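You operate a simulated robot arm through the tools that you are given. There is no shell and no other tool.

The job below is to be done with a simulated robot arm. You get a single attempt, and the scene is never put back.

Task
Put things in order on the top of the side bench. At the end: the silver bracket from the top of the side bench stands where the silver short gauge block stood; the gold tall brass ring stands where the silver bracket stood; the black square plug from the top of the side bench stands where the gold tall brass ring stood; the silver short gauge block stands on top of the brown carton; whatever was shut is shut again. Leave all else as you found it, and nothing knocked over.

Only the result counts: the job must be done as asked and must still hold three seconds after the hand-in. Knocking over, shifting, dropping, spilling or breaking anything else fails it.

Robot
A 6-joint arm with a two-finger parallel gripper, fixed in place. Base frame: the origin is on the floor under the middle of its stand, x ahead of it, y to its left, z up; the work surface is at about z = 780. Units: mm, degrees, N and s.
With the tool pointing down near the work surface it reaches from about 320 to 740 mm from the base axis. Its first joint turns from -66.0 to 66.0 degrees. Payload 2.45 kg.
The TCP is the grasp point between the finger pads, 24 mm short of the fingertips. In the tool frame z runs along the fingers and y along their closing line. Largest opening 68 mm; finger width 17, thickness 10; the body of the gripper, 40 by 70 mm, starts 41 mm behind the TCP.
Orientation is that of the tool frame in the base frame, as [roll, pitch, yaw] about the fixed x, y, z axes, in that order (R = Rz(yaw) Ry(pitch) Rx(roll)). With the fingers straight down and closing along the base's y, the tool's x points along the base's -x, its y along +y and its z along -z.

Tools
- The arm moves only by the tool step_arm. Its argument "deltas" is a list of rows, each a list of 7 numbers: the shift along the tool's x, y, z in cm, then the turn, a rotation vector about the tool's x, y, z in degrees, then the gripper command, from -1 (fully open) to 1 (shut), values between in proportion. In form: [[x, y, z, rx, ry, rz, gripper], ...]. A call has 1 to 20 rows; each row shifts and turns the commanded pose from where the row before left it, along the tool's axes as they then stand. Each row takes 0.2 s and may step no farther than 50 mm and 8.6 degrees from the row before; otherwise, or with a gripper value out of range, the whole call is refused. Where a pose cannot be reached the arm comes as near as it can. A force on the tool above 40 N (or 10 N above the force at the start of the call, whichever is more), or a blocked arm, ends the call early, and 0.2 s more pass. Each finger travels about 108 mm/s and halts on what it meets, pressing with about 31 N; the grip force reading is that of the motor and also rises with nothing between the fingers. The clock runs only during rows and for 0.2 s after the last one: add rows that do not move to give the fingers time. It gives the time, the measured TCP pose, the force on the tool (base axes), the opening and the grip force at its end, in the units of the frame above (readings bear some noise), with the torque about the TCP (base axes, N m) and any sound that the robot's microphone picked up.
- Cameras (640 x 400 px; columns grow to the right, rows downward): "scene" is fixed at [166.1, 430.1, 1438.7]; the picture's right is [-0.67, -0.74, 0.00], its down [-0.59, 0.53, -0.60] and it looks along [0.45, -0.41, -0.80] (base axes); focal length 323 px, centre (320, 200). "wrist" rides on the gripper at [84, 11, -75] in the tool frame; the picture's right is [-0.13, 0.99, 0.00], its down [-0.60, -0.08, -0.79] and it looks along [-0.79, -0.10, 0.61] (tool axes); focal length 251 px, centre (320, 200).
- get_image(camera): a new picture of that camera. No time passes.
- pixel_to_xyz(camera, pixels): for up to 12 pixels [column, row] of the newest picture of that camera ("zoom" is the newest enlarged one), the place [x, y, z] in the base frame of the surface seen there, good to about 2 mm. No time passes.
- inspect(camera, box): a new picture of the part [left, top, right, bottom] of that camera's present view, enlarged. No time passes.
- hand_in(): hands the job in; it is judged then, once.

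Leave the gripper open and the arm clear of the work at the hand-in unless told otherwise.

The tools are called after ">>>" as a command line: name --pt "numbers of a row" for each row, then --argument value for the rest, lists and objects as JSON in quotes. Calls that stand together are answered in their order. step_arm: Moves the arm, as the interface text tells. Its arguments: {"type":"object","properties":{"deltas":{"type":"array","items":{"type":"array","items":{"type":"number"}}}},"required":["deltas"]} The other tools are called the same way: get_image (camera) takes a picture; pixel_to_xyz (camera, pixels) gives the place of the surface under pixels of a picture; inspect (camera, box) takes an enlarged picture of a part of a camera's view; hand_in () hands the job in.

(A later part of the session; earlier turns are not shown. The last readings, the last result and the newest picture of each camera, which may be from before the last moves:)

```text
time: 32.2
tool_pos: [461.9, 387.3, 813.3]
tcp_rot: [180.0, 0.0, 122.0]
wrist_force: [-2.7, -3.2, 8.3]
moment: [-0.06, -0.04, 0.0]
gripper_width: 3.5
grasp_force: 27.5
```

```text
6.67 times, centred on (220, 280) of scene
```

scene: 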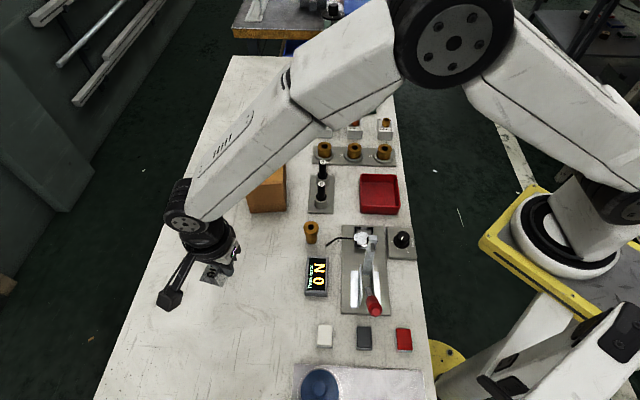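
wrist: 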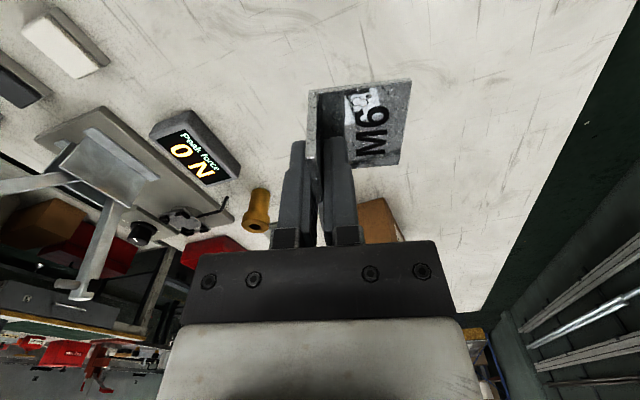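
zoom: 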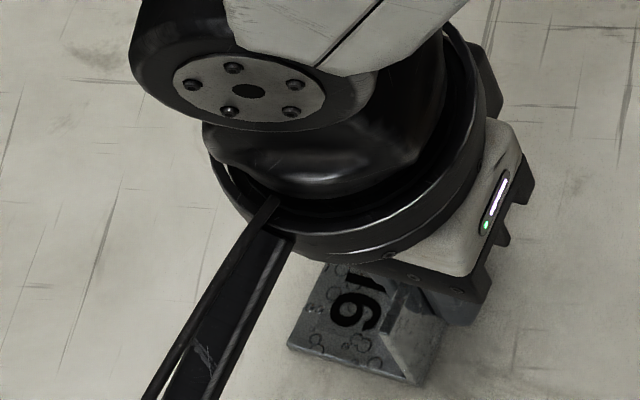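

Contact is felt (+8 N). I'll release by opening the fingers.

>>> step_arm --pt "0 0 0 0 0 0 0.6" --pt "0 0 0 0 0 0 0" --pt "0 0 0 0 0 0 -0.6" --pt "0 0 0 0 0 0 -1" --pt "0 0 0 0 0 0 -1"

>>> get_image --camera "wrist"

```text
time: 33.4
tool_pos: [461.4, 387.0, 812.5]
tcp_rot: [180.0, -0.1, 121.9]
wrist_force: [0.2, -0.3, 0.4]
moment: [0.0, 0.0, -0.03]
gripper_width: 68.2
grasp_force: 0.2
```

```text
taken
```

wrist: 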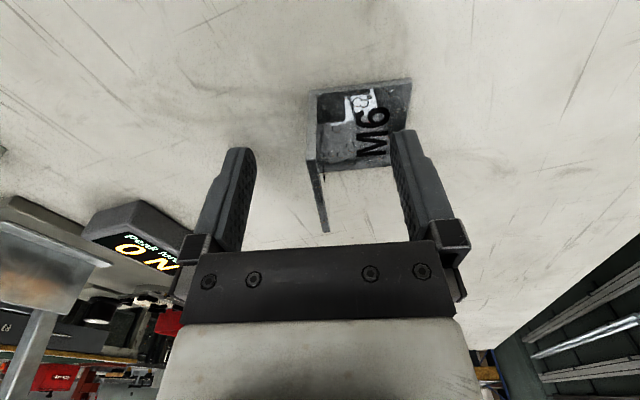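

The bracket is free and standing. I'll rise straight up 160 mm.

>>> step_arm --pt "0 0 -1 0 0 0 -1" --pt "0 0 -2 0 0 0 -1" --pt "0 0 -3 0 0 0 -1" --pt "0 0 -3 0 0 0 -1" --pt "0 0 -3 0 0 0 -1" --pt "0 0 -3 0 0 0 -1" --pt "0 0 -1 0 0 0 -1" --pt "0 0 0 0 0 0 -1"

>>> get_image --camera "wrist"

>>> get_image --camera "scene"

```text
time: 35.2
tool_pos: [460.8, 388.4, 972.1]
tcp_rot: [180.0, 0.0, 121.9]
wrist_force: [-0.5, -0.5, -0.2]
moment: [0.01, 0.0, -0.01]
gripper_width: 68.1
grasp_force: 0.2
```

```text
taken
```

wrist: 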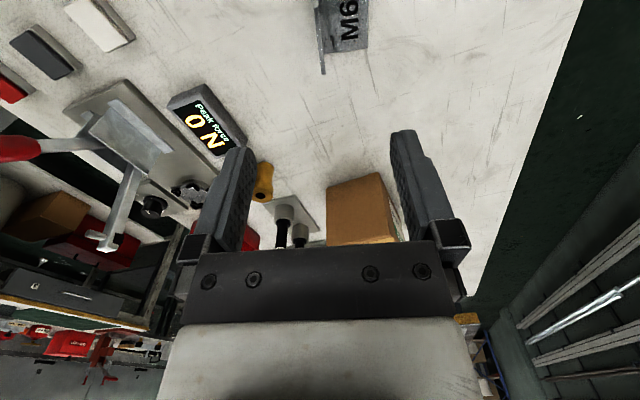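

```text
taken
```

scene: 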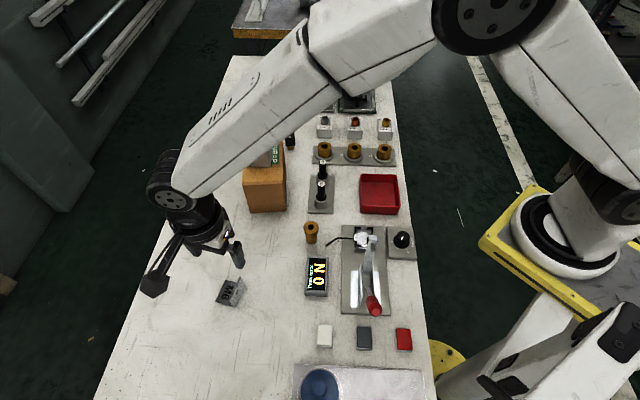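

The bracket stands at (229,291) in the scene. I'll measure where its footprint ended up.

>>> inspect --camera "scene" --box '[196, 266, 260, 306]'

```text
10.00 times, centred on (228, 286) of scene
```

zoom: 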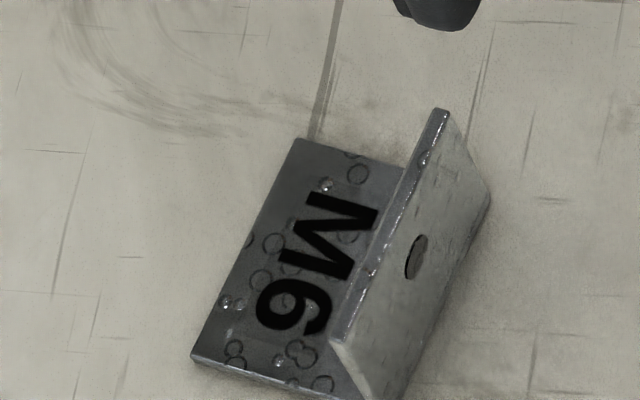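

>>> pixel_to_xyz --camera "zoom" --pixels '[[301, 143], [198, 354], [485, 200], [440, 118], [345, 330], [270, 300], [392, 390], [435, 300]]'

```text
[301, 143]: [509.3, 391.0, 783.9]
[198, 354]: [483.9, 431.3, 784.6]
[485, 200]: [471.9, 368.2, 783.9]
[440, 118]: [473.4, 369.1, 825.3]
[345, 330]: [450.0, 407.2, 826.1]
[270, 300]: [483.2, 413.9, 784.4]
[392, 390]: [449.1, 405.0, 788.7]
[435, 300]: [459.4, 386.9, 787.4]
```

The bracket footprint centre is (478.5, 399.4), within about 1 mm of target. Next is the ring: I'll measure the neighbours around it, namely the hook tip (327,243), the display's top edge, and the gauge stand.

>>> pixel_to_xyz --camera "scene" --pixels '[[327, 243], [336, 238], [345, 238], [309, 258], [327, 257], [306, 292], [327, 294], [321, 199], [310, 213], [332, 213], [362, 239], [370, 240]]'

>>> inspect --camera "scene" --box '[279, 180, 407, 260]'

```text
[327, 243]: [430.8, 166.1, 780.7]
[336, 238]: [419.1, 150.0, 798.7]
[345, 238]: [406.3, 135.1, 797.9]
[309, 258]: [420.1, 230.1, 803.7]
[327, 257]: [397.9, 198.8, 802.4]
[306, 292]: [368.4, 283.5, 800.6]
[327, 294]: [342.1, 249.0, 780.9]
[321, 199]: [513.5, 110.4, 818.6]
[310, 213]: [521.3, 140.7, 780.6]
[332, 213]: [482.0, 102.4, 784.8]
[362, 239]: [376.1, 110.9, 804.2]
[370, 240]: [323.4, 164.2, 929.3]
```

```text
5.00 times, centred on (343, 220) of scene
```

zoom: 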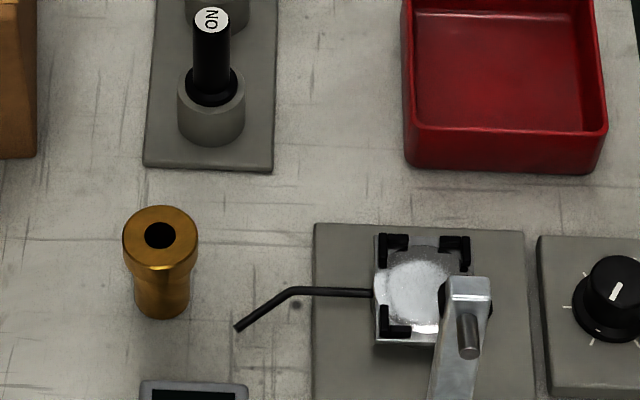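

The press top reaches z≈929 at about (323,164), so I'll keep the wrist camera away from it. The hook tip is near (424,172). I'll fly at z≈972 to above the ring (463,188.5), turn to yaw ≈155°, and set the opening to about 54 mm.

>>> step_arm --pt "-2.838 -1.742 0 0 0 0 -1" --pt "-2.838 -1.742 0 0 0 0 -1" --pt "-2.838 -1.742 0 0 0 0 -1" --pt "-2.838 -1.742 0 0 0 0 -1" --pt "-2.838 -1.742 0 0 0 0 -1" --pt "-2.838 -1.742 0 0 0 0 -1" --pt "0 0 0 0 0 -8.275 -0.6" --pt "0 0 0 0 0 -8.275 -0.6" --pt "0 0 0 0 0 -8.275 -0.6" --pt "0 0 0 0 0 -8.275 -0.6" --pt "0 0 0 0 0 0 -0.6"

>>> get_image --camera "wrist"

>>> get_image --camera "scene"

```text
time: 37.6
tool_pos: [463.9, 186.6, 972.2]
tcp_rot: [-180.0, -0.1, 155.1]
wrist_force: [0.5, 0.1, -0.4]
moment: [0.01, 0.01, 0.01]
gripper_width: 54.5
grasp_force: 0.1
```

```text
taken
```

wrist: 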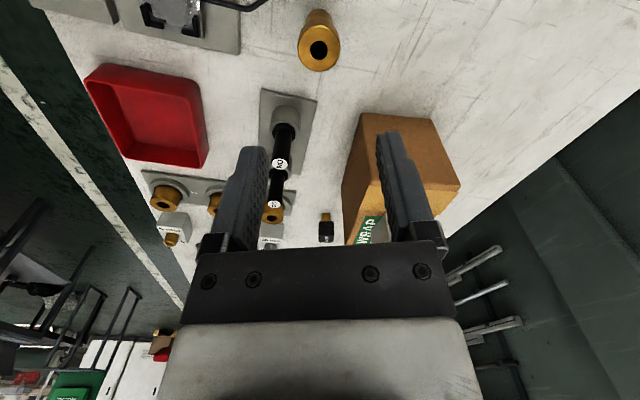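

```text
taken
```

scene: 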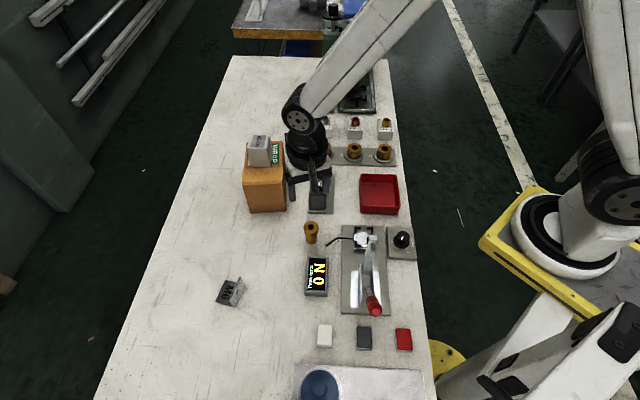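

The ring appears centred at (320,45). I'll measure its top face from the wrist view.

>>> inspect --camera "wrist" --box '[272, 5, 368, 65]'

>>> pixel_to_xyz --camera "wrist" --pixels '[[300, 51], [338, 49], [320, 32], [320, 70], [310, 61], [330, 61], [318, 15], [307, 36], [333, 36]]'

```text
6.67 times, centred on (320, 35) of wrist
```

zoom: 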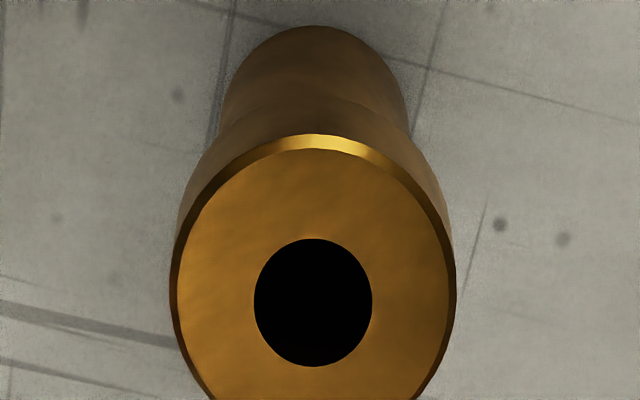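

```text
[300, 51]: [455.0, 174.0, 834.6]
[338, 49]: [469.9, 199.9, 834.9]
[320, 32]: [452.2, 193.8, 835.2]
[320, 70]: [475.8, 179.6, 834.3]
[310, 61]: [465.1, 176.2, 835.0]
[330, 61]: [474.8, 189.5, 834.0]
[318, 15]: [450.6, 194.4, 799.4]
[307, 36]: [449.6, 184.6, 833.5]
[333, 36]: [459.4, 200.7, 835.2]
```

The ring centre agrees with the TCP within about 1 mm. I'll lower 149 mm to z≈824.

>>> step_arm --pt "0 0 3 0 0 0 -0.6" --pt "0 0 3 0 0 0 -0.6" --pt "0 0 3 0 0 0 -0.6" --pt "0 0 2.5 0 0 0 -0.6" --pt "0 0 2 0 0 0 -0.6" --pt "0 0 1.0 0 0 0 -0.6" --pt "0 0 0.4 0 0 0 -0.6" --pt "0 0 0 0 0 0 -0.6"

>>> get_image --camera "wrist"

>>> inspect --camera "scene" --box '[263, 190, 359, 250]'

```text
time: 39.4
tool_pos: [463.2, 189.0, 823.4]
tcp_rot: [179.9, 0.0, 155.0]
wrist_force: [0.2, -0.8, 0.0]
moment: [-0.02, 0.0, 0.01]
gripper_width: 54.4
grasp_force: 0.1
```

```text
taken
```

wrist: 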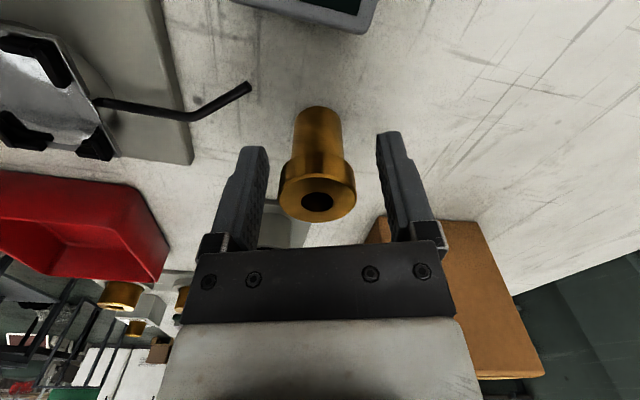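

```text
6.67 times, centred on (311, 220) of scene
```

zoom: 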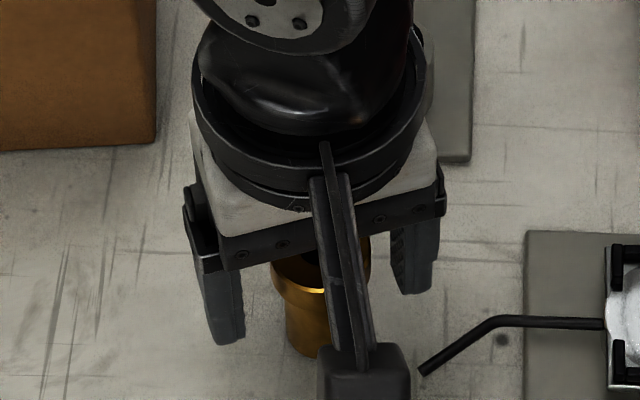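

The ring is centred between the fingers with clear space all round. I'll close.

>>> step_arm --pt "0 0 0 0 0 0 -0.2" --pt "0 0 0 0 0 0 0.2" --pt "0 0 0 0 0 0 1" --pt "0 0 0 0 0 0 1" --pt "0 0 0 0 0 0 1"

>>> get_image --camera "wrist"

```text
time: 40.6
tool_pos: [463.7, 188.9, 822.4]
tcp_rot: [180.0, 0.0, 155.0]
wrist_force: [-0.1, -0.2, -0.2]
moment: [0.02, -0.01, -0.02]
gripper_width: 32.9
grasp_force: 30.8
```

```text
taken
```

wrist: 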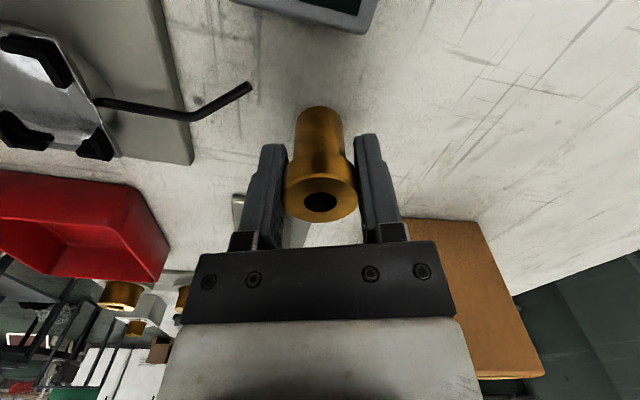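

The width is 32.9 mm with grip 30.8 N, so the ring is held. I'll lift straight up.

>>> step_arm --pt "0 0 -0.5 0 0 0 1" --pt "0 0 -1 0 0 0 1" --pt "0 0 -2 0 0 0 1" --pt "0 0 -3 0 0 0 1" --pt "0 0 -3 0 0 0 1" --pt "0 0 -3 0 0 0 1" --pt "0 0 -2.5 0 0 0 1" --pt "0 0 0 0 0 0 1"

>>> get_image --camera "wrist"

```text
time: 42.4
tool_pos: [462.6, 188.6, 972.6]
tcp_rot: [-180.0, 0.0, 155.0]
wrist_force: [0.2, 1.5, -1.9]
moment: [0.0, 0.0, -0.02]
gripper_width: 32.7
grasp_force: 31.0
```

```text
taken
```

wrist: 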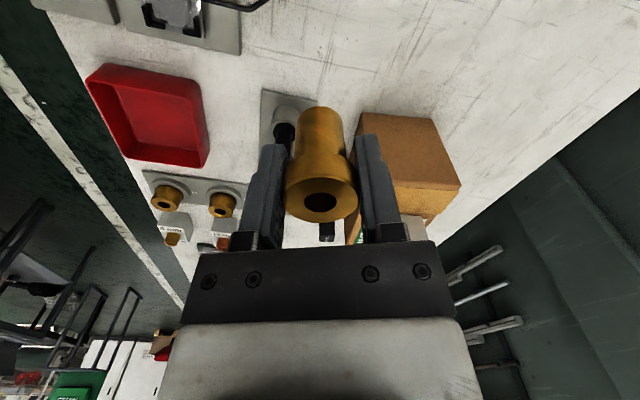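

The ring is held level. I'll move it at this height to above the bracket's old place (618.7, 343.3), passing about 75 mm clear of the carton.

>>> step_arm --pt "-1.262 3.435 0 0 0 0 1" --pt "-1.262 3.435 0 0 0 0 1" --pt "-1.262 3.435 0 0 0 0 1" --pt "-1.262 3.435 0 0 0 0 1" --pt "-1.262 3.435 0 0 0 0 1" --pt "-1.262 3.435 0 0 0 0 1" --pt "0 0 0 0 0 0 1" --pt "0 0 0 0 0 0 1"

>>> get_image --camera "wrist"

>>> get_image --camera "scene"

```text
time: 44.2
tool_pos: [618.9, 344.0, 972.7]
tcp_rot: [180.0, 0.0, 155.0]
wrist_force: [-0.1, 0.4, -1.2]
moment: [0.0, 0.0, -0.03]
gripper_width: 32.9
grasp_force: 31.4
```

```text
taken
```

wrist: 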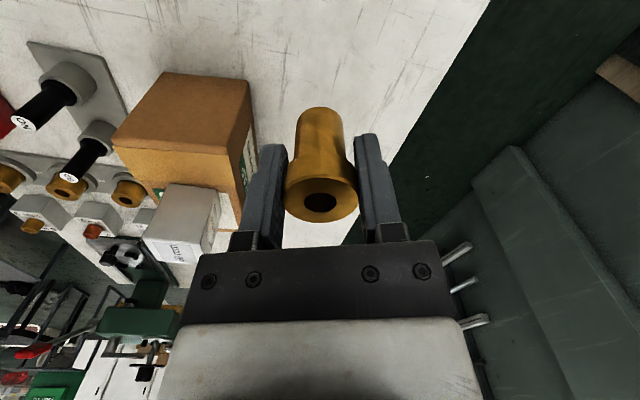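

```text
taken
```

scene: 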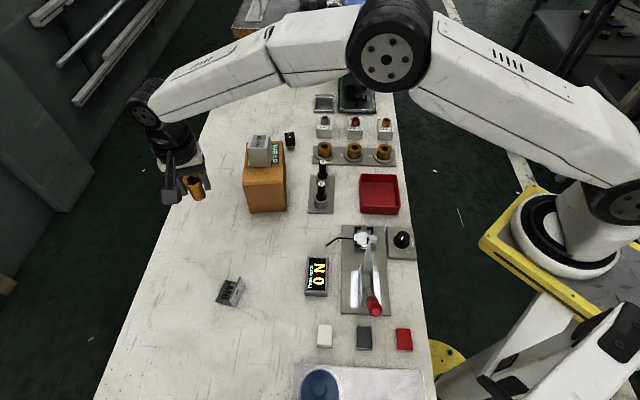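

I'm above the spot. I'll lower 146 mm and then feel for the bench.

>>> step_arm --pt "0 0 3 0 0 0 1" --pt "0 0 3 0 0 0 1" --pt "0 0 3 0 0 0 1" --pt "0 0 2.5 0 0 0 1" --pt "0 0 1.7 0 0 0 1" --pt "0 0 0.9 0 0 0 1" --pt "0 0 0.5 0 0 0 1" --pt "0 0 0.1 0 0 0 1" --pt "0 0 0 0 0 0 1"

>>> get_image --camera "wrist"

```text
time: 46.2
tool_pos: [618.4, 343.9, 826.6]
tcp_rot: [-180.0, 0.0, 155.0]
wrist_force: [0.4, 0.3, -1.5]
moment: [0.0, -0.02, -0.01]
gripper_width: 33.0
grasp_force: 31.3
```

```text
taken
```

wrist: 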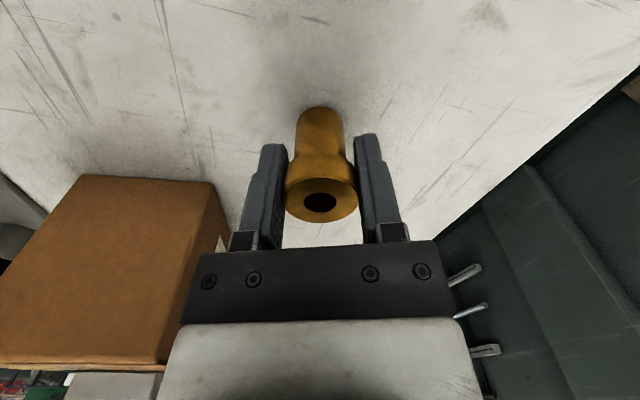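

>>> step_arm --pt "0 0 0.1 0 0 0 1" --pt "0 0 0.1 0 0 0 1" --pt "0 0 0 0 0 0 1"

```text
time: 47.0
tool_pos: [617.9, 343.5, 823.3]
tcp_rot: [-180.0, -0.1, 155.0]
wrist_force: [-0.4, 0.5, -0.9]
moment: [0.0, 0.01, 0.01]
gripper_width: 32.8
grasp_force: 30.8
```

Still only weight on the wrist. I'll continue in small steps.

>>> step_arm --pt "0 0 0.1 0 0 0 1" --pt "0 0 0 0 0 0 1"

```text
time: 47.6
tool_pos: [617.7, 344.1, 822.9]
tcp_rot: [180.0, 0.0, 155.1]
wrist_force: [-0.2, 0.4, -1.5]
moment: [-0.04, 0.02, 0.01]
gripper_width: 33.0
grasp_force: 31.2
```

>>> step_arm --pt "0 0 0.07 0 0 0 1" --pt "0 0 0 0 0 0 1"

```text
time: 48.2
tool_pos: [617.6, 342.7, 823.1]
tcp_rot: [-180.0, 0.0, 155.0]
wrist_force: [-2.2, 0.0, 4.4]
moment: [0.01, 0.03, 0.0]
gripper_width: 32.7
grasp_force: 30.4
```

Contact (+4.4 N): the ring is on the bench. I'll release gently.

>>> step_arm --pt "0 0 0 0 0 0 -0.1" --pt "0 0 0 0 0 0 -0.3" --pt "0 0 0 0 0 0 -0.6" --pt "0 0 0 0 0 0 -0.6" --pt "0 0 0 0 0 0 -0.6"

>>> get_image --camera "wrist"

```text
time: 49.4
tool_pos: [618.9, 342.9, 822.9]
tcp_rot: [-180.0, 0.0, 155.1]
wrist_force: [0.3, 0.0, -0.1]
moment: [0.0, 0.0, 0.01]
gripper_width: 54.5
grasp_force: 0.1
```

```text
taken
```

wrist: 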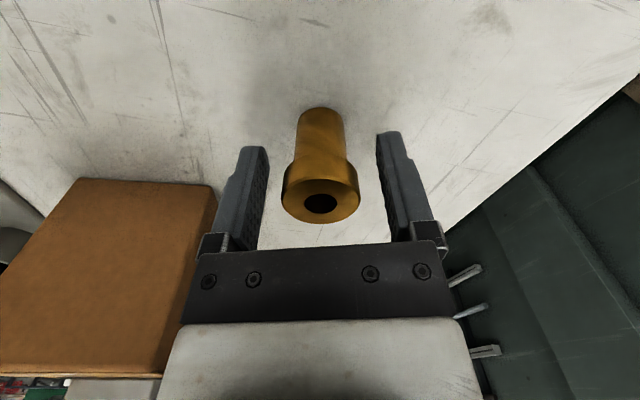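

The ring stands free. I'll rise straight up about 200 mm.

>>> step_arm --pt "0 0 -1 0 0 0 -0.6" --pt "0 0 -2 0 0 0 -0.6" --pt "0 0 -3 0 0 0 -0.6" --pt "0 0 -3 0 0 0 -0.6" --pt "0 0 -3 0 0 0 -0.6" --pt "0 0 -3 0 0 0 -0.6" --pt "0 0 -3 0 0 0 -0.6" --pt "0 0 -3 0 0 0 -0.6" --pt "0 0 0 0 0 0 -0.6"

>>> get_image --camera "scene"

>>> inspect --camera "scene" --box '[192, 205, 256, 245]'

>>> pixel_to_xyz --camera "scene" --pixels '[[325, 148], [323, 126], [314, 160], [314, 152], [322, 135], [323, 100], [356, 70], [354, 128], [290, 136], [323, 166], [321, 182], [323, 118]]'

```text
time: 51.4
tool_pos: [617.9, 342.5, 1031.6]
tcp_rot: [180.0, 0.0, 155.0]
wrist_force: [0.0, 0.5, 0.7]
moment: [0.03, 0.01, 0.0]
gripper_width: 54.5
grasp_force: 0.0
```

```text
taken
```

scene: 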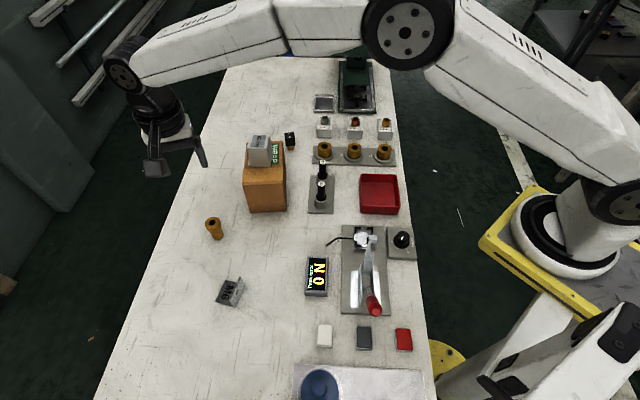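

```text
10.00 times, centred on (224, 225) of scene
```

zoom: 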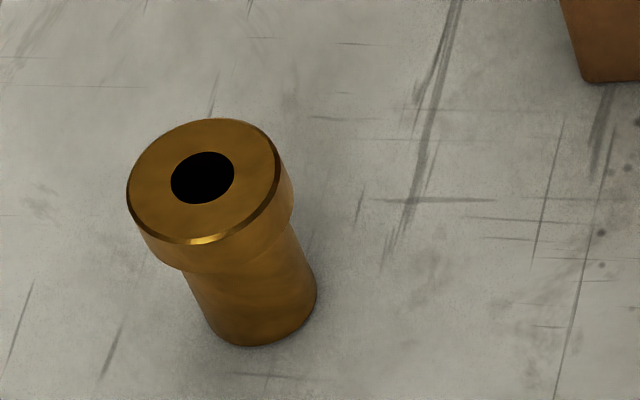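

```text
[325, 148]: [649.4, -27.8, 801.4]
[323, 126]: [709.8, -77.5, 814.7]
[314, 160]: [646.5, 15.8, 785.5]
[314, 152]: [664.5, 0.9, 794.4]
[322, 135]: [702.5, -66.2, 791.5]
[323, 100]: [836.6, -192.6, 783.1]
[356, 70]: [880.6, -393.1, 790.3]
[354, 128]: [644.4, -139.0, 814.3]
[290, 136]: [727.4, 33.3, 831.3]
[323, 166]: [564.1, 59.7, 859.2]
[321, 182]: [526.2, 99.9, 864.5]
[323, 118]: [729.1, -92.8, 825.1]
```

The ring stands upright at the bracket's old place. For the plug, I'll move over the carton and block (fingertips at about 1008, block top 950) to (645,40) and turn to yaw ≈ 236.5°. That lines the fingers up with the plug's faces and keeps the wrist camera on the side away from the carton.

>>> step_arm --pt "-1.9 -3.298 0 0 0 0 -0.6" --pt "-1.9 -3.298 0 0 0 0 -0.6" --pt "-1.9 -3.298 0 0 0 0 -0.6" --pt "-1.9 -3.298 0 0 0 0 -0.6" --pt "-1.9 -3.298 0 0 0 0 -0.6" --pt "-1.9 -3.298 0 0 0 0 -0.6" --pt "-1.9 -3.298 0 0 0 0 -0.6" --pt "-1.9 -3.298 0 0 0 0 -0.6" --pt "0 0 0 0 0 -8.15 -0.6" --pt "0 0 0 0 0 -8.15 -0.6" --pt "0 0 0 0 0 -8.15 -0.6" --pt "0 0 0 0 0 -8.15 -0.6" --pt "0 0 0 0 0 -8.15 -0.6" --pt "0 0 0 0 0 -8.15 -0.6" --pt "0 0 0 0 0 -8.15 -0.6" --pt "0 0 0 0 0 -8.15 -0.6" --pt "0 0 0 0 0 -8.15 -0.6" --pt "0 0 0 0 0 -8.15 -0.6" --pt "0 0 0 0 0 0 -0.6"

>>> get_image --camera "wrist"

>>> get_image --camera "scene"

```text
time: 55.4
tool_pos: [644.6, 40.5, 1031.8]
tcp_rot: [-179.9, 0.0, -123.3]
wrist_force: [-0.4, -1.0, 0.2]
moment: [-0.02, -0.01, -0.01]
gripper_width: 54.5
grasp_force: 0.1
```

```text
taken
```

wrist: 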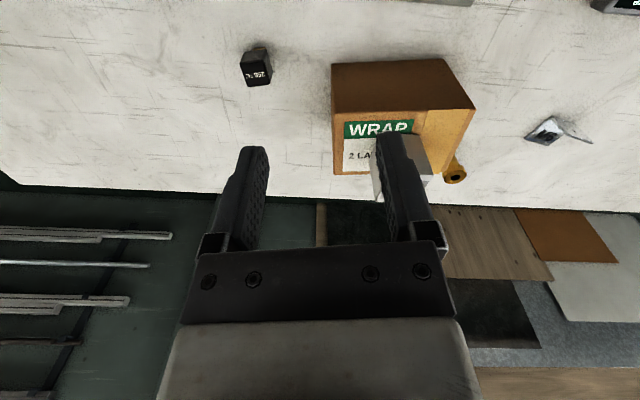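

```text
taken
```

scene: 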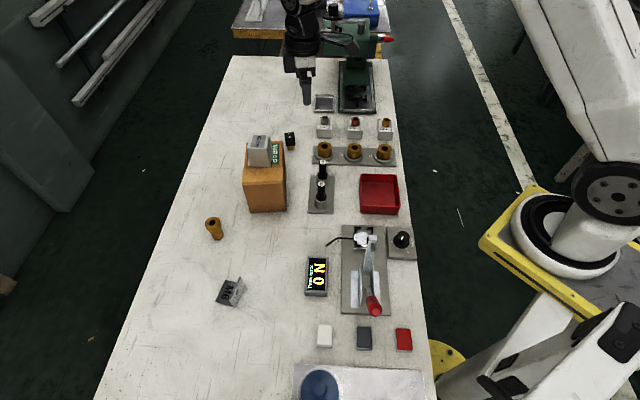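

The pose is (644.6, 40.5, 1031.8, −123.3°). The plug is visible at (256,66) in the wrist view, so I'll enlarge and measure its head.

>>> inspect --camera "wrist" --box '[224, 40, 288, 80]'

```text
10.00 times, centred on (256, 60) of wrist
```

zoom: 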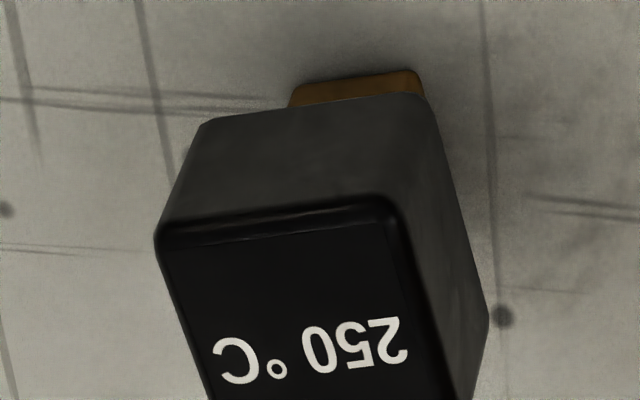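

>>> pixel_to_xyz --camera "zoom" --pixels '[[170, 235], [385, 210], [300, 300], [215, 385], [455, 385], [320, 225], [425, 110], [215, 130], [300, 95], [415, 85]]'

>>> pixel_to_xyz --camera "wrist" --pixels '[[241, 64], [262, 61], [247, 85], [269, 82], [255, 73]]'

```text
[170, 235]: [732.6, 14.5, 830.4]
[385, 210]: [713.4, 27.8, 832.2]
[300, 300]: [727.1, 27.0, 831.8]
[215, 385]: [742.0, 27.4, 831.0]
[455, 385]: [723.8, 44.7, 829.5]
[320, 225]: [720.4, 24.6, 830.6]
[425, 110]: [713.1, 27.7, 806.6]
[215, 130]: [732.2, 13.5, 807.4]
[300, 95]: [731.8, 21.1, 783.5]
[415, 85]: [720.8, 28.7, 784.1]
```

```text
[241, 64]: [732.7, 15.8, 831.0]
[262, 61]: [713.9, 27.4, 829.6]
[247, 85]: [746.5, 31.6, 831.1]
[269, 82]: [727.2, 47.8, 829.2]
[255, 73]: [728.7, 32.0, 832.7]
```

The plug head centre is (730.5, 31.2), with edges at about 146°, matching the present yaw. I'll move over it while lowering to z≈952, and check that the arm really reaches there.

>>> step_arm --pt "-0.993 -1.905 0 0 0 0 -0.6" --pt "-0.993 -1.905 1.0 0 0 0 -0.6" --pt "-0.993 -1.905 3.0 0 0 0 -0.6" --pt "-0.993 -1.905 4.0 0 0 0 -0.6" --pt "0 0 0 0 0 0 -0.6" --pt "0 0 0 0 0 0 -0.6"

>>> get_image --camera "wrist"

>>> get_image --camera "scene"

```text
time: 56.8
tool_pos: [730.0, 30.5, 953.2]
tcp_rot: [-180.0, 0.0, -123.5]
wrist_force: [-0.1, 0.2, -0.2]
moment: [-0.01, -0.02, -0.03]
gripper_width: 54.4
grasp_force: 0.0
```

```text
taken
```

wrist: 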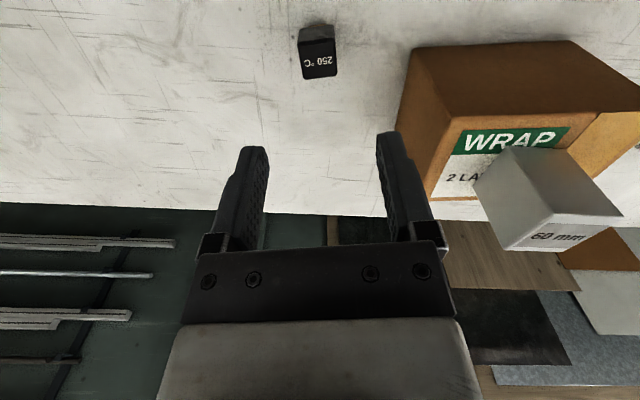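

```text
taken
```

scene: 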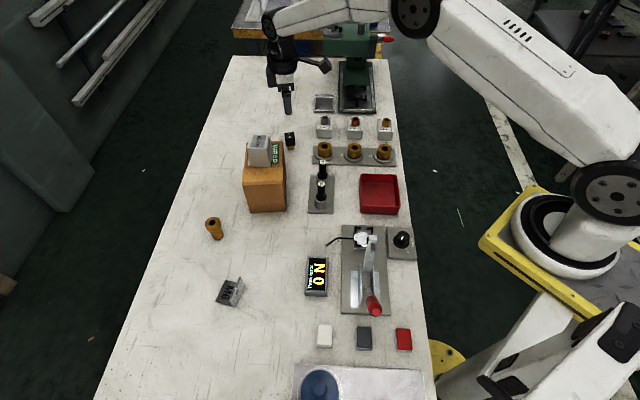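

The reach is fine. I'll lower to z≈862 first and check the pose.

>>> step_arm --pt "0 0 3 0 0 0 -0.6" --pt "0 0 3 0 0 0 -0.6" --pt "0 0 2 0 0 0 -0.6" --pt "0 0 1 0 0 0 -0.6" --pt "0 0 0 0 0 0 -0.6"

>>> get_image --camera "wrist"

>>> inspect --camera "scene" --box '[242, 90, 338, 150]'

```text
time: 58.0
tool_pos: [730.5, 30.2, 862.2]
tcp_rot: [-180.0, 0.0, -123.4]
wrist_force: [0.1, -0.9, -0.2]
moment: [0.01, 0.02, -0.05]
gripper_width: 54.5
grasp_force: 0.0
```

```text
taken
```

wrist: 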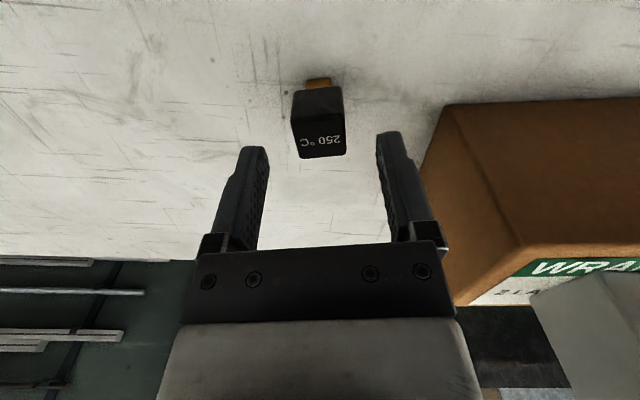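

```text
6.67 times, centred on (290, 120) of scene
```

zoom: 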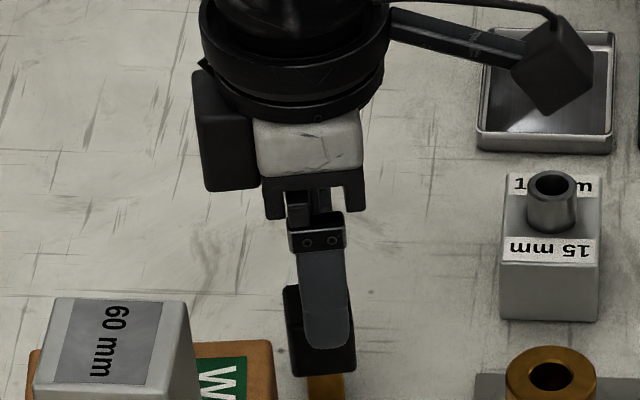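

Everything is aligned and clear. I'll lower another 44 mm to z≈818.

>>> step_arm --pt "0 0 1.5 0 0 0 -0.6" --pt "0 0 1.5 0 0 0 -0.6" --pt "0 0 1.0 0 0 0 -0.6" --pt "0 0 0.4 0 0 0 -0.6" --pt "0 0 0 0 0 0 -0.6"

>>> get_image --camera "wrist"

>>> inspect --camera "scene" --box '[242, 100, 338, 160]'

```text
time: 59.2
tool_pos: [730.6, 31.6, 819.0]
tcp_rot: [180.0, 0.0, -123.5]
wrist_force: [-0.6, 0.3, 0.4]
moment: [-0.01, -0.03, -0.02]
gripper_width: 54.8
grasp_force: 0.0
```

```text
taken
```

wrist: 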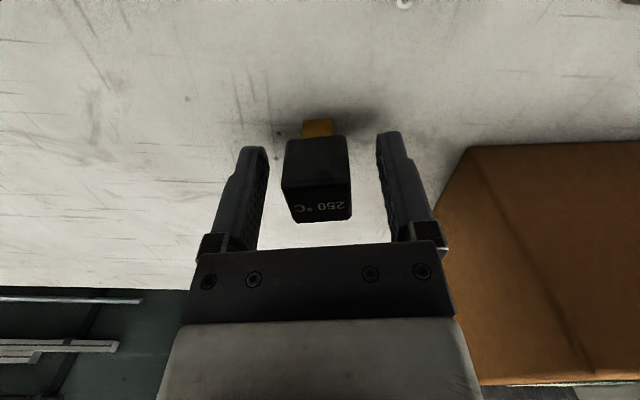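

```text
6.67 times, centred on (290, 130) of scene
```

zoom: 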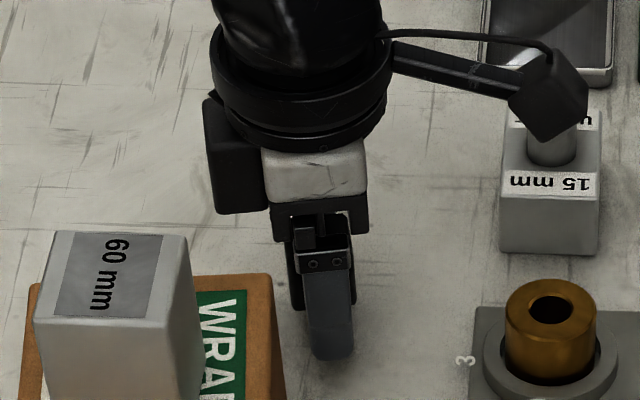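

The plug's head is centred and square between the fingers. I'll close gradually.

>>> step_arm --pt "0 0 0 0 0 0 -0.3" --pt "0 0 0 0 0 0 0" --pt "0 0 0 0 0 0 0.15" --pt "0 0 0 0 0 0 0.3" --pt "0 0 0 0 0 0 0.6" --pt "0 0 0 0 0 0 1" --pt "0 0 0 0 0 0 1" --pt "0 0 0 0 0 0 1"

>>> get_image --camera "wrist"

```text
time: 61.0
tool_pos: [730.4, 31.5, 818.5]
tcp_rot: [180.0, 0.0, -123.6]
wrist_force: [0.6, -0.2, -0.1]
moment: [-0.01, -0.03, 0.0]
gripper_width: 27.2
grasp_force: 30.9
```

```text
taken
```

wrist: 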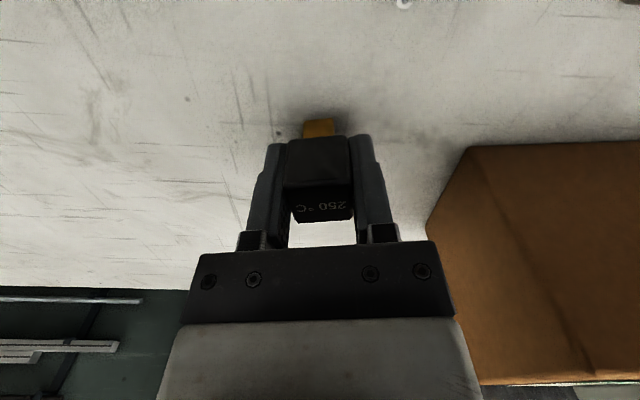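

The width is 27.2 mm with grip 30.9 N, so the plug is held. I'll lift slowly and straight up to z≈1010.

>>> step_arm --pt "0 0 -0.5 0 0 0 1" --pt "0 0 -1 0 0 0 1" --pt "0 0 -2 0 0 0 1" --pt "0 0 -2.5 0 0 0 1" --pt "0 0 -3 0 0 0 1" --pt "0 0 -3 0 0 0 1" --pt "0 0 -3 0 0 0 1" --pt "0 0 -3 0 0 0 1" --pt "0 0 -1 0 0 0 1" --pt "0 0 0 0 0 0 1"

>>> get_image --camera "wrist"

>>> pixel_to_xyz --camera "scene" --pixels '[[375, 305], [374, 296], [370, 240], [368, 255], [366, 280], [373, 232], [320, 166], [321, 184]]'

```text
time: 63.2
tool_pos: [730.9, 32.2, 1008.4]
tcp_rot: [-180.0, 0.0, -123.5]
wrist_force: [0.3, 0.2, -1.0]
moment: [0.02, 0.01, 0.01]
gripper_width: 27.5
grasp_force: 31.2
```

```text
taken
```

wrist: 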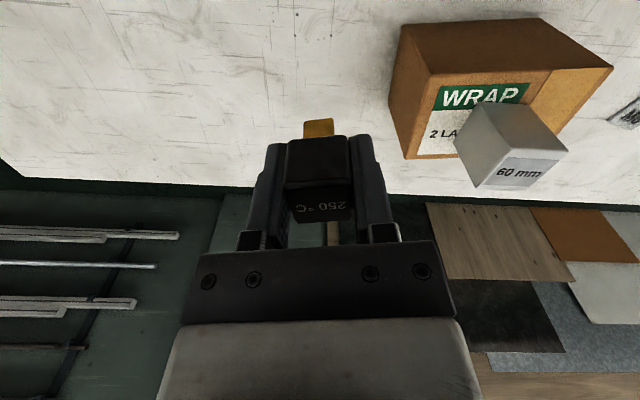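

```text
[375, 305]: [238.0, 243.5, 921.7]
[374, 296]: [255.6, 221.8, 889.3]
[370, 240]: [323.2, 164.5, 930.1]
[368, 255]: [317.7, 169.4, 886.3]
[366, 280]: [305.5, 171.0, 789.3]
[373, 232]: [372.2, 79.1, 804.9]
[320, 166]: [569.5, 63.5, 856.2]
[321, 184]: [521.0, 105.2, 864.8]
```

The plug is held straight. The press's highest point is at about z 930, so z≈1010 is safe. I'll move toward (630,90), turn back to yaw 155°, then go above the ring's old place (463, 188.5).

>>> step_arm --pt "0.213 3.877 0 0 0 0 1" --pt "0.213 3.877 0 0 0 0 1" --pt "0.213 3.877 0 0 0 0 1" --pt "0 0 0 0 0 8.15 1" --pt "0 0 0 0 0 8.15 1" --pt "0 0 0 0 0 8.15 1" --pt "0 0 0 0 0 8.15 1" --pt "0 0 0 0 0 8.15 1" --pt "0 0 0 0 0 8.15 1" --pt "0 0 0 0 0 8.15 1" --pt "0 0 0 0 0 8.15 1" --pt "0 0 0 0 0 8.15 1" --pt "0 0 0 0 0 8.15 1" --pt "3.216 0.312 0 0 0 0 1" --pt "3.216 0.312 0 0 0 0 1" --pt "3.216 0.312 0 0 0 0 1" --pt "3.216 0.312 0 0 0 0 1" --pt "3.216 0.312 0 0 0 0 1" --pt "3.216 0.312 0 0 0 0 1" --pt "0 0 0 0 0 0 1"

>>> get_image --camera "wrist"

>>> get_image --camera "scene"

```text
time: 67.4
tool_pos: [462.8, 188.2, 1007.6]
tcp_rot: [180.0, 0.0, 155.0]
wrist_force: [1.3, -0.1, -0.3]
moment: [0.02, 0.02, 0.01]
gripper_width: 27.2
grasp_force: 30.9
```

```text
taken
```

wrist: 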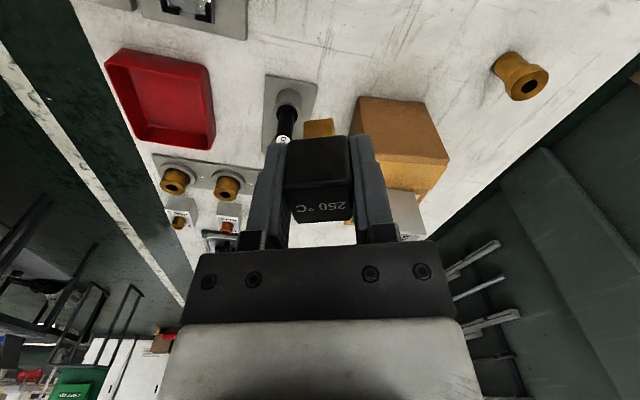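

```text
taken
```

scene: 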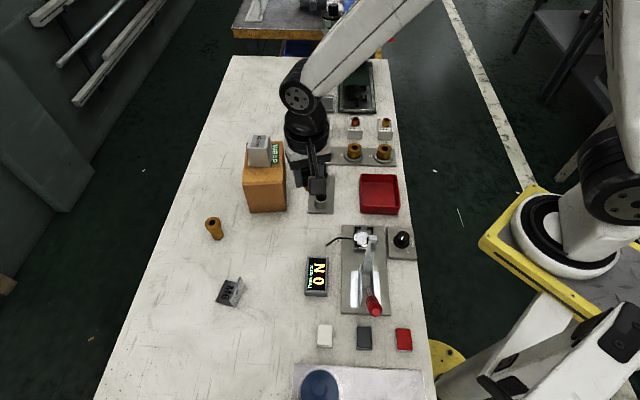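

I'm above the ring's old place with the plug upright. I'll lower 185 mm, slowing toward the end.

>>> step_arm --pt "0 0 3 0 0 0 1" --pt "0 0 3 0 0 0 1" --pt "0 0 3 0 0 0 1" --pt "0 0 3 0 0 0 1" --pt "0 0 2.5 0 0 0 1" --pt "0 0 1.8 0 0 0 1" --pt "0 0 1.2 0 0 0 1" --pt "0 0 0.7 0 0 0 1" --pt "0 0 0.3 0 0 0 1" --pt "0 0 0 0 0 0 1"

>>> get_image --camera "wrist"

```text
time: 69.6
tool_pos: [463.2, 188.1, 822.1]
tcp_rot: [-180.0, 0.0, 155.0]
wrist_force: [0.6, -0.3, 0.2]
moment: [-0.03, 0.03, -0.03]
gripper_width: 27.6
grasp_force: 31.0
```

```text
taken
```

wrist: 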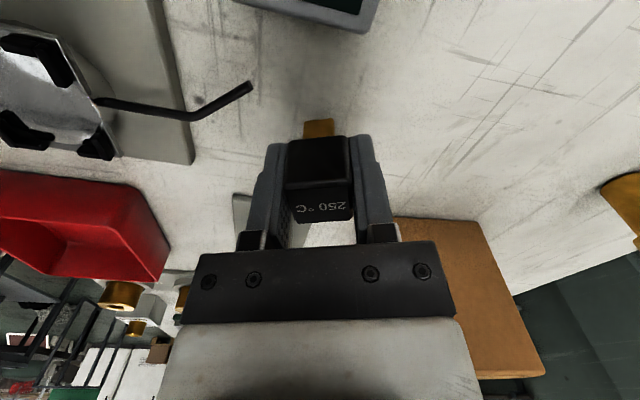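

>>> step_arm --pt "0 0 0.1 0 0 0 1" --pt "0 0 0.1 0 0 0 1" --pt "0 0 0 0 0 0 1"

```text
time: 70.4
tool_pos: [462.0, 187.7, 821.3]
tcp_rot: [-180.0, 0.0, 155.0]
wrist_force: [-0.2, -0.5, -0.8]
moment: [-0.05, 0.03, 0.0]
gripper_width: 27.1
grasp_force: 31.3
```

No contact yet. I'll step down 1 mm more.

>>> step_arm --pt "0 0 0.1 0 0 0 1" --pt "0 0 0 0 0 0 1"

```text
time: 71.0
tool_pos: [462.0, 189.7, 820.6]
tcp_rot: [180.0, -0.1, 155.0]
wrist_force: [0.4, -0.2, -1.1]
moment: [-0.02, -0.02, -0.02]
gripper_width: 27.4
grasp_force: 31.1
```

>>> step_arm --pt "0 0 0.1 0 0 0 1" --pt "0 0 0 0 0 0 1"

```text
time: 71.6
tool_pos: [462.2, 188.6, 819.9]
tcp_rot: [179.9, 0.1, 155.0]
wrist_force: [0.4, 0.0, -0.6]
moment: [0.0, -0.03, -0.01]
gripper_width: 27.5
grasp_force: 30.8
```

>>> step_arm --pt "0 0 0.07 0 0 0 1" --pt "0 0 0 0 0 0 1"

```text
time: 72.2
tool_pos: [461.8, 188.2, 819.4]
tcp_rot: [180.0, 0.0, 155.1]
wrist_force: [-0.1, -0.4, -1.2]
moment: [0.04, 0.01, 0.01]
gripper_width: 27.3
grasp_force: 31.2
```

>>> step_arm --pt "0 0 0.07 0 0 0 1" --pt "0 0 0 0 0 0 1"

```text
time: 72.8
tool_pos: [462.7, 187.8, 819.0]
tcp_rot: [180.0, 0.0, 155.0]
wrist_force: [-0.8, -0.3, 3.2]
moment: [0.01, 0.08, 0.0]
gripper_width: 27.2
grasp_force: 30.8
```

Contact (+3.2 N): the plug rests on the bench. I'll open gently to about 46 mm, so the fingers stay clear of the hook.

>>> step_arm --pt "0 0 0 0 0 0 0.1" --pt "0 0 0 0 0 0 0" --pt "0 0 0 0 0 0 -0.2" --pt "0 0 0 0 0 0 -0.35" --pt "0 0 0 0 0 0 -0.35"

>>> get_image --camera "wrist"

```text
time: 74.0
tool_pos: [462.3, 188.2, 817.5]
tcp_rot: [179.9, -0.1, 154.9]
wrist_force: [0.1, 0.5, -0.9]
moment: [0.03, -0.02, -0.01]
gripper_width: 46.2
grasp_force: 0.0
```

```text
taken
```

wrist: 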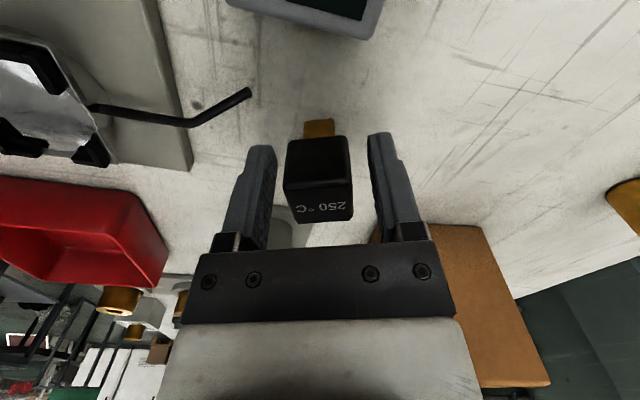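

The plug is free and upright between the open fingers. I'll rise straight up 200 mm.

>>> step_arm --pt "0 0 -0.5 0 0 0 -0.35" --pt "0 0 -1 0 0 0 -0.35" --pt "0 0 -2 0 0 0 -0.35" --pt "0 0 -3 0 0 0 -0.35" --pt "0 0 -3 0 0 0 -0.35" --pt "0 0 -3 0 0 0 -0.5" --pt "0 0 -3 0 0 0 -1" --pt "0 0 -3 0 0 0 -1" --pt "0 0 -2 0 0 0 -1" --pt "0 0 0 0 0 0 -1"

>>> get_image --camera "wrist"

>>> get_image --camera "scene"

```text
time: 76.2
tool_pos: [462.7, 188.6, 1023.5]
tcp_rot: [-180.0, 0.0, 155.0]
wrist_force: [0.2, 0.5, -0.1]
moment: [0.01, -0.01, 0.0]
gripper_width: 68.1
grasp_force: 0.1
```

```text
taken
```

wrist: 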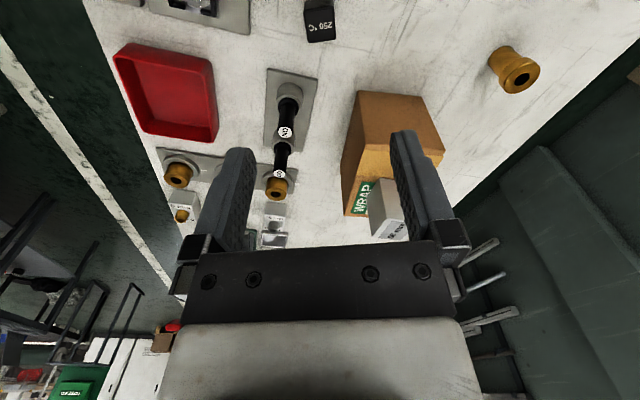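

```text
taken
```

scene: 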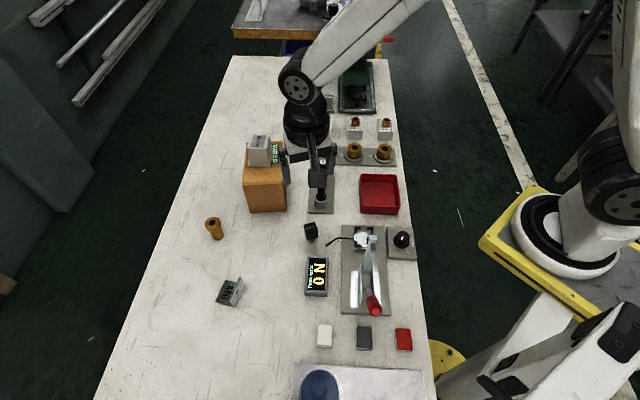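

All four pieces stand. I'll back the arm off to near its starting pose, clear of the work, then inspect everything.

>>> step_arm --pt "0 0 -2.9 0 0 0 -1" --pt "0 0 -2.9 0 0 0 -1" --pt "0 0 -2.9 0 0 0 -1" --pt "1.157 -2.253 0 0 0 0 -1" --pt "1.157 -2.253 0 0 0 0 -1" --pt "1.157 -2.253 0 0 0 0 -1" --pt "0 0 0 0 0 -8.33 -1" --pt "0 0 0 0 0 -8.33 -1" --pt "0 0 0 0 0 -8.33 -1" --pt "0 0 0 0 0 0 -1"

>>> get_image --camera "scene"

>>> get_image --camera "wrist"

>>> inspect --camera "scene" --box '[180, 120, 340, 220]'

>>> inspect --camera "scene" --box '[180, 210, 340, 310]'

>>> pixel_to_xyz --camera "zoom" --pixels '[[115, 50], [136, 48], [158, 48], [136, 70], [525, 63], [530, 95], [505, 58], [545, 55]]'

```text
time: 78.4
tool_pos: [402.9, 140.8, 1110.8]
tcp_rot: [-180.0, 0.0, -179.9]
wrist_force: [-0.3, -0.7, -0.2]
moment: [0.0, -0.03, -0.01]
gripper_width: 68.0
grasp_force: 0.0
```

```text
taken
```

scene: 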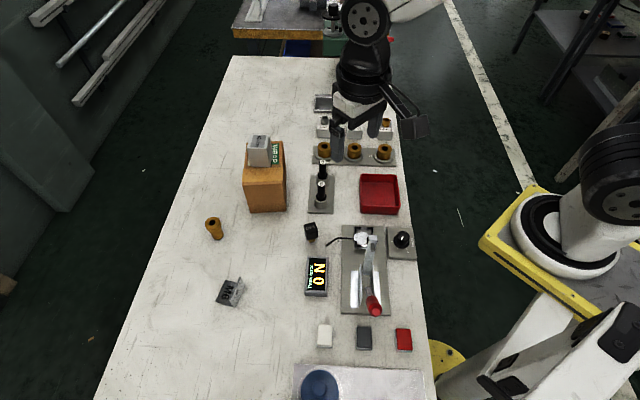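

```text
taken
```

wrist: 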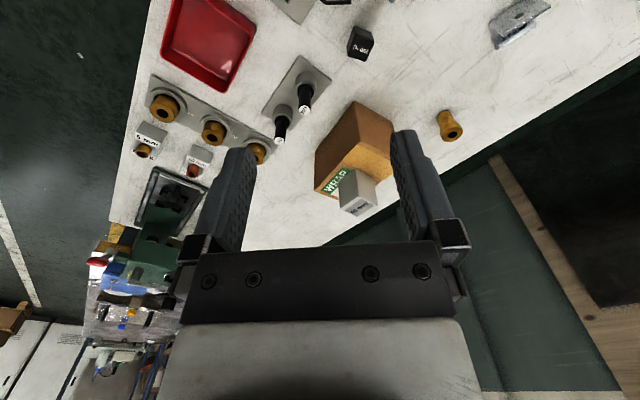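

```text
4.00 times, centred on (260, 170) of scene
```

zoom: 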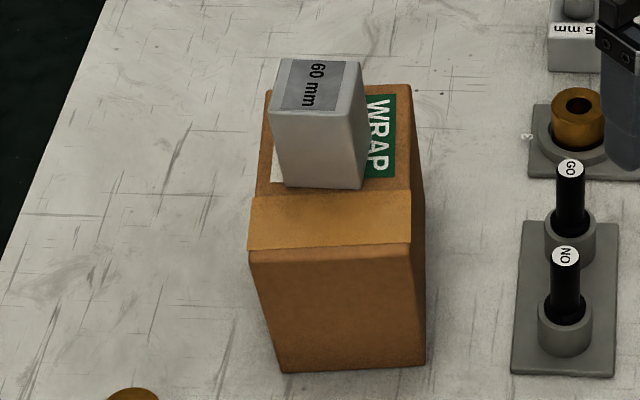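

```text
4.00 times, centred on (260, 260) of scene
```

zoom: 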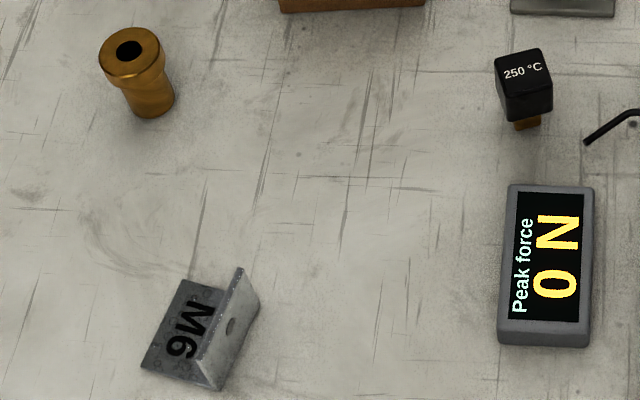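

```text
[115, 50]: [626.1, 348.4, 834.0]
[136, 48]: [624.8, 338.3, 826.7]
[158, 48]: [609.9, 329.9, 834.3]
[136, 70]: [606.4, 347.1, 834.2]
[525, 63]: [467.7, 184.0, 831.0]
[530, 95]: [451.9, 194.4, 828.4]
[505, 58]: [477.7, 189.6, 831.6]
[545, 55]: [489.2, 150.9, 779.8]
```

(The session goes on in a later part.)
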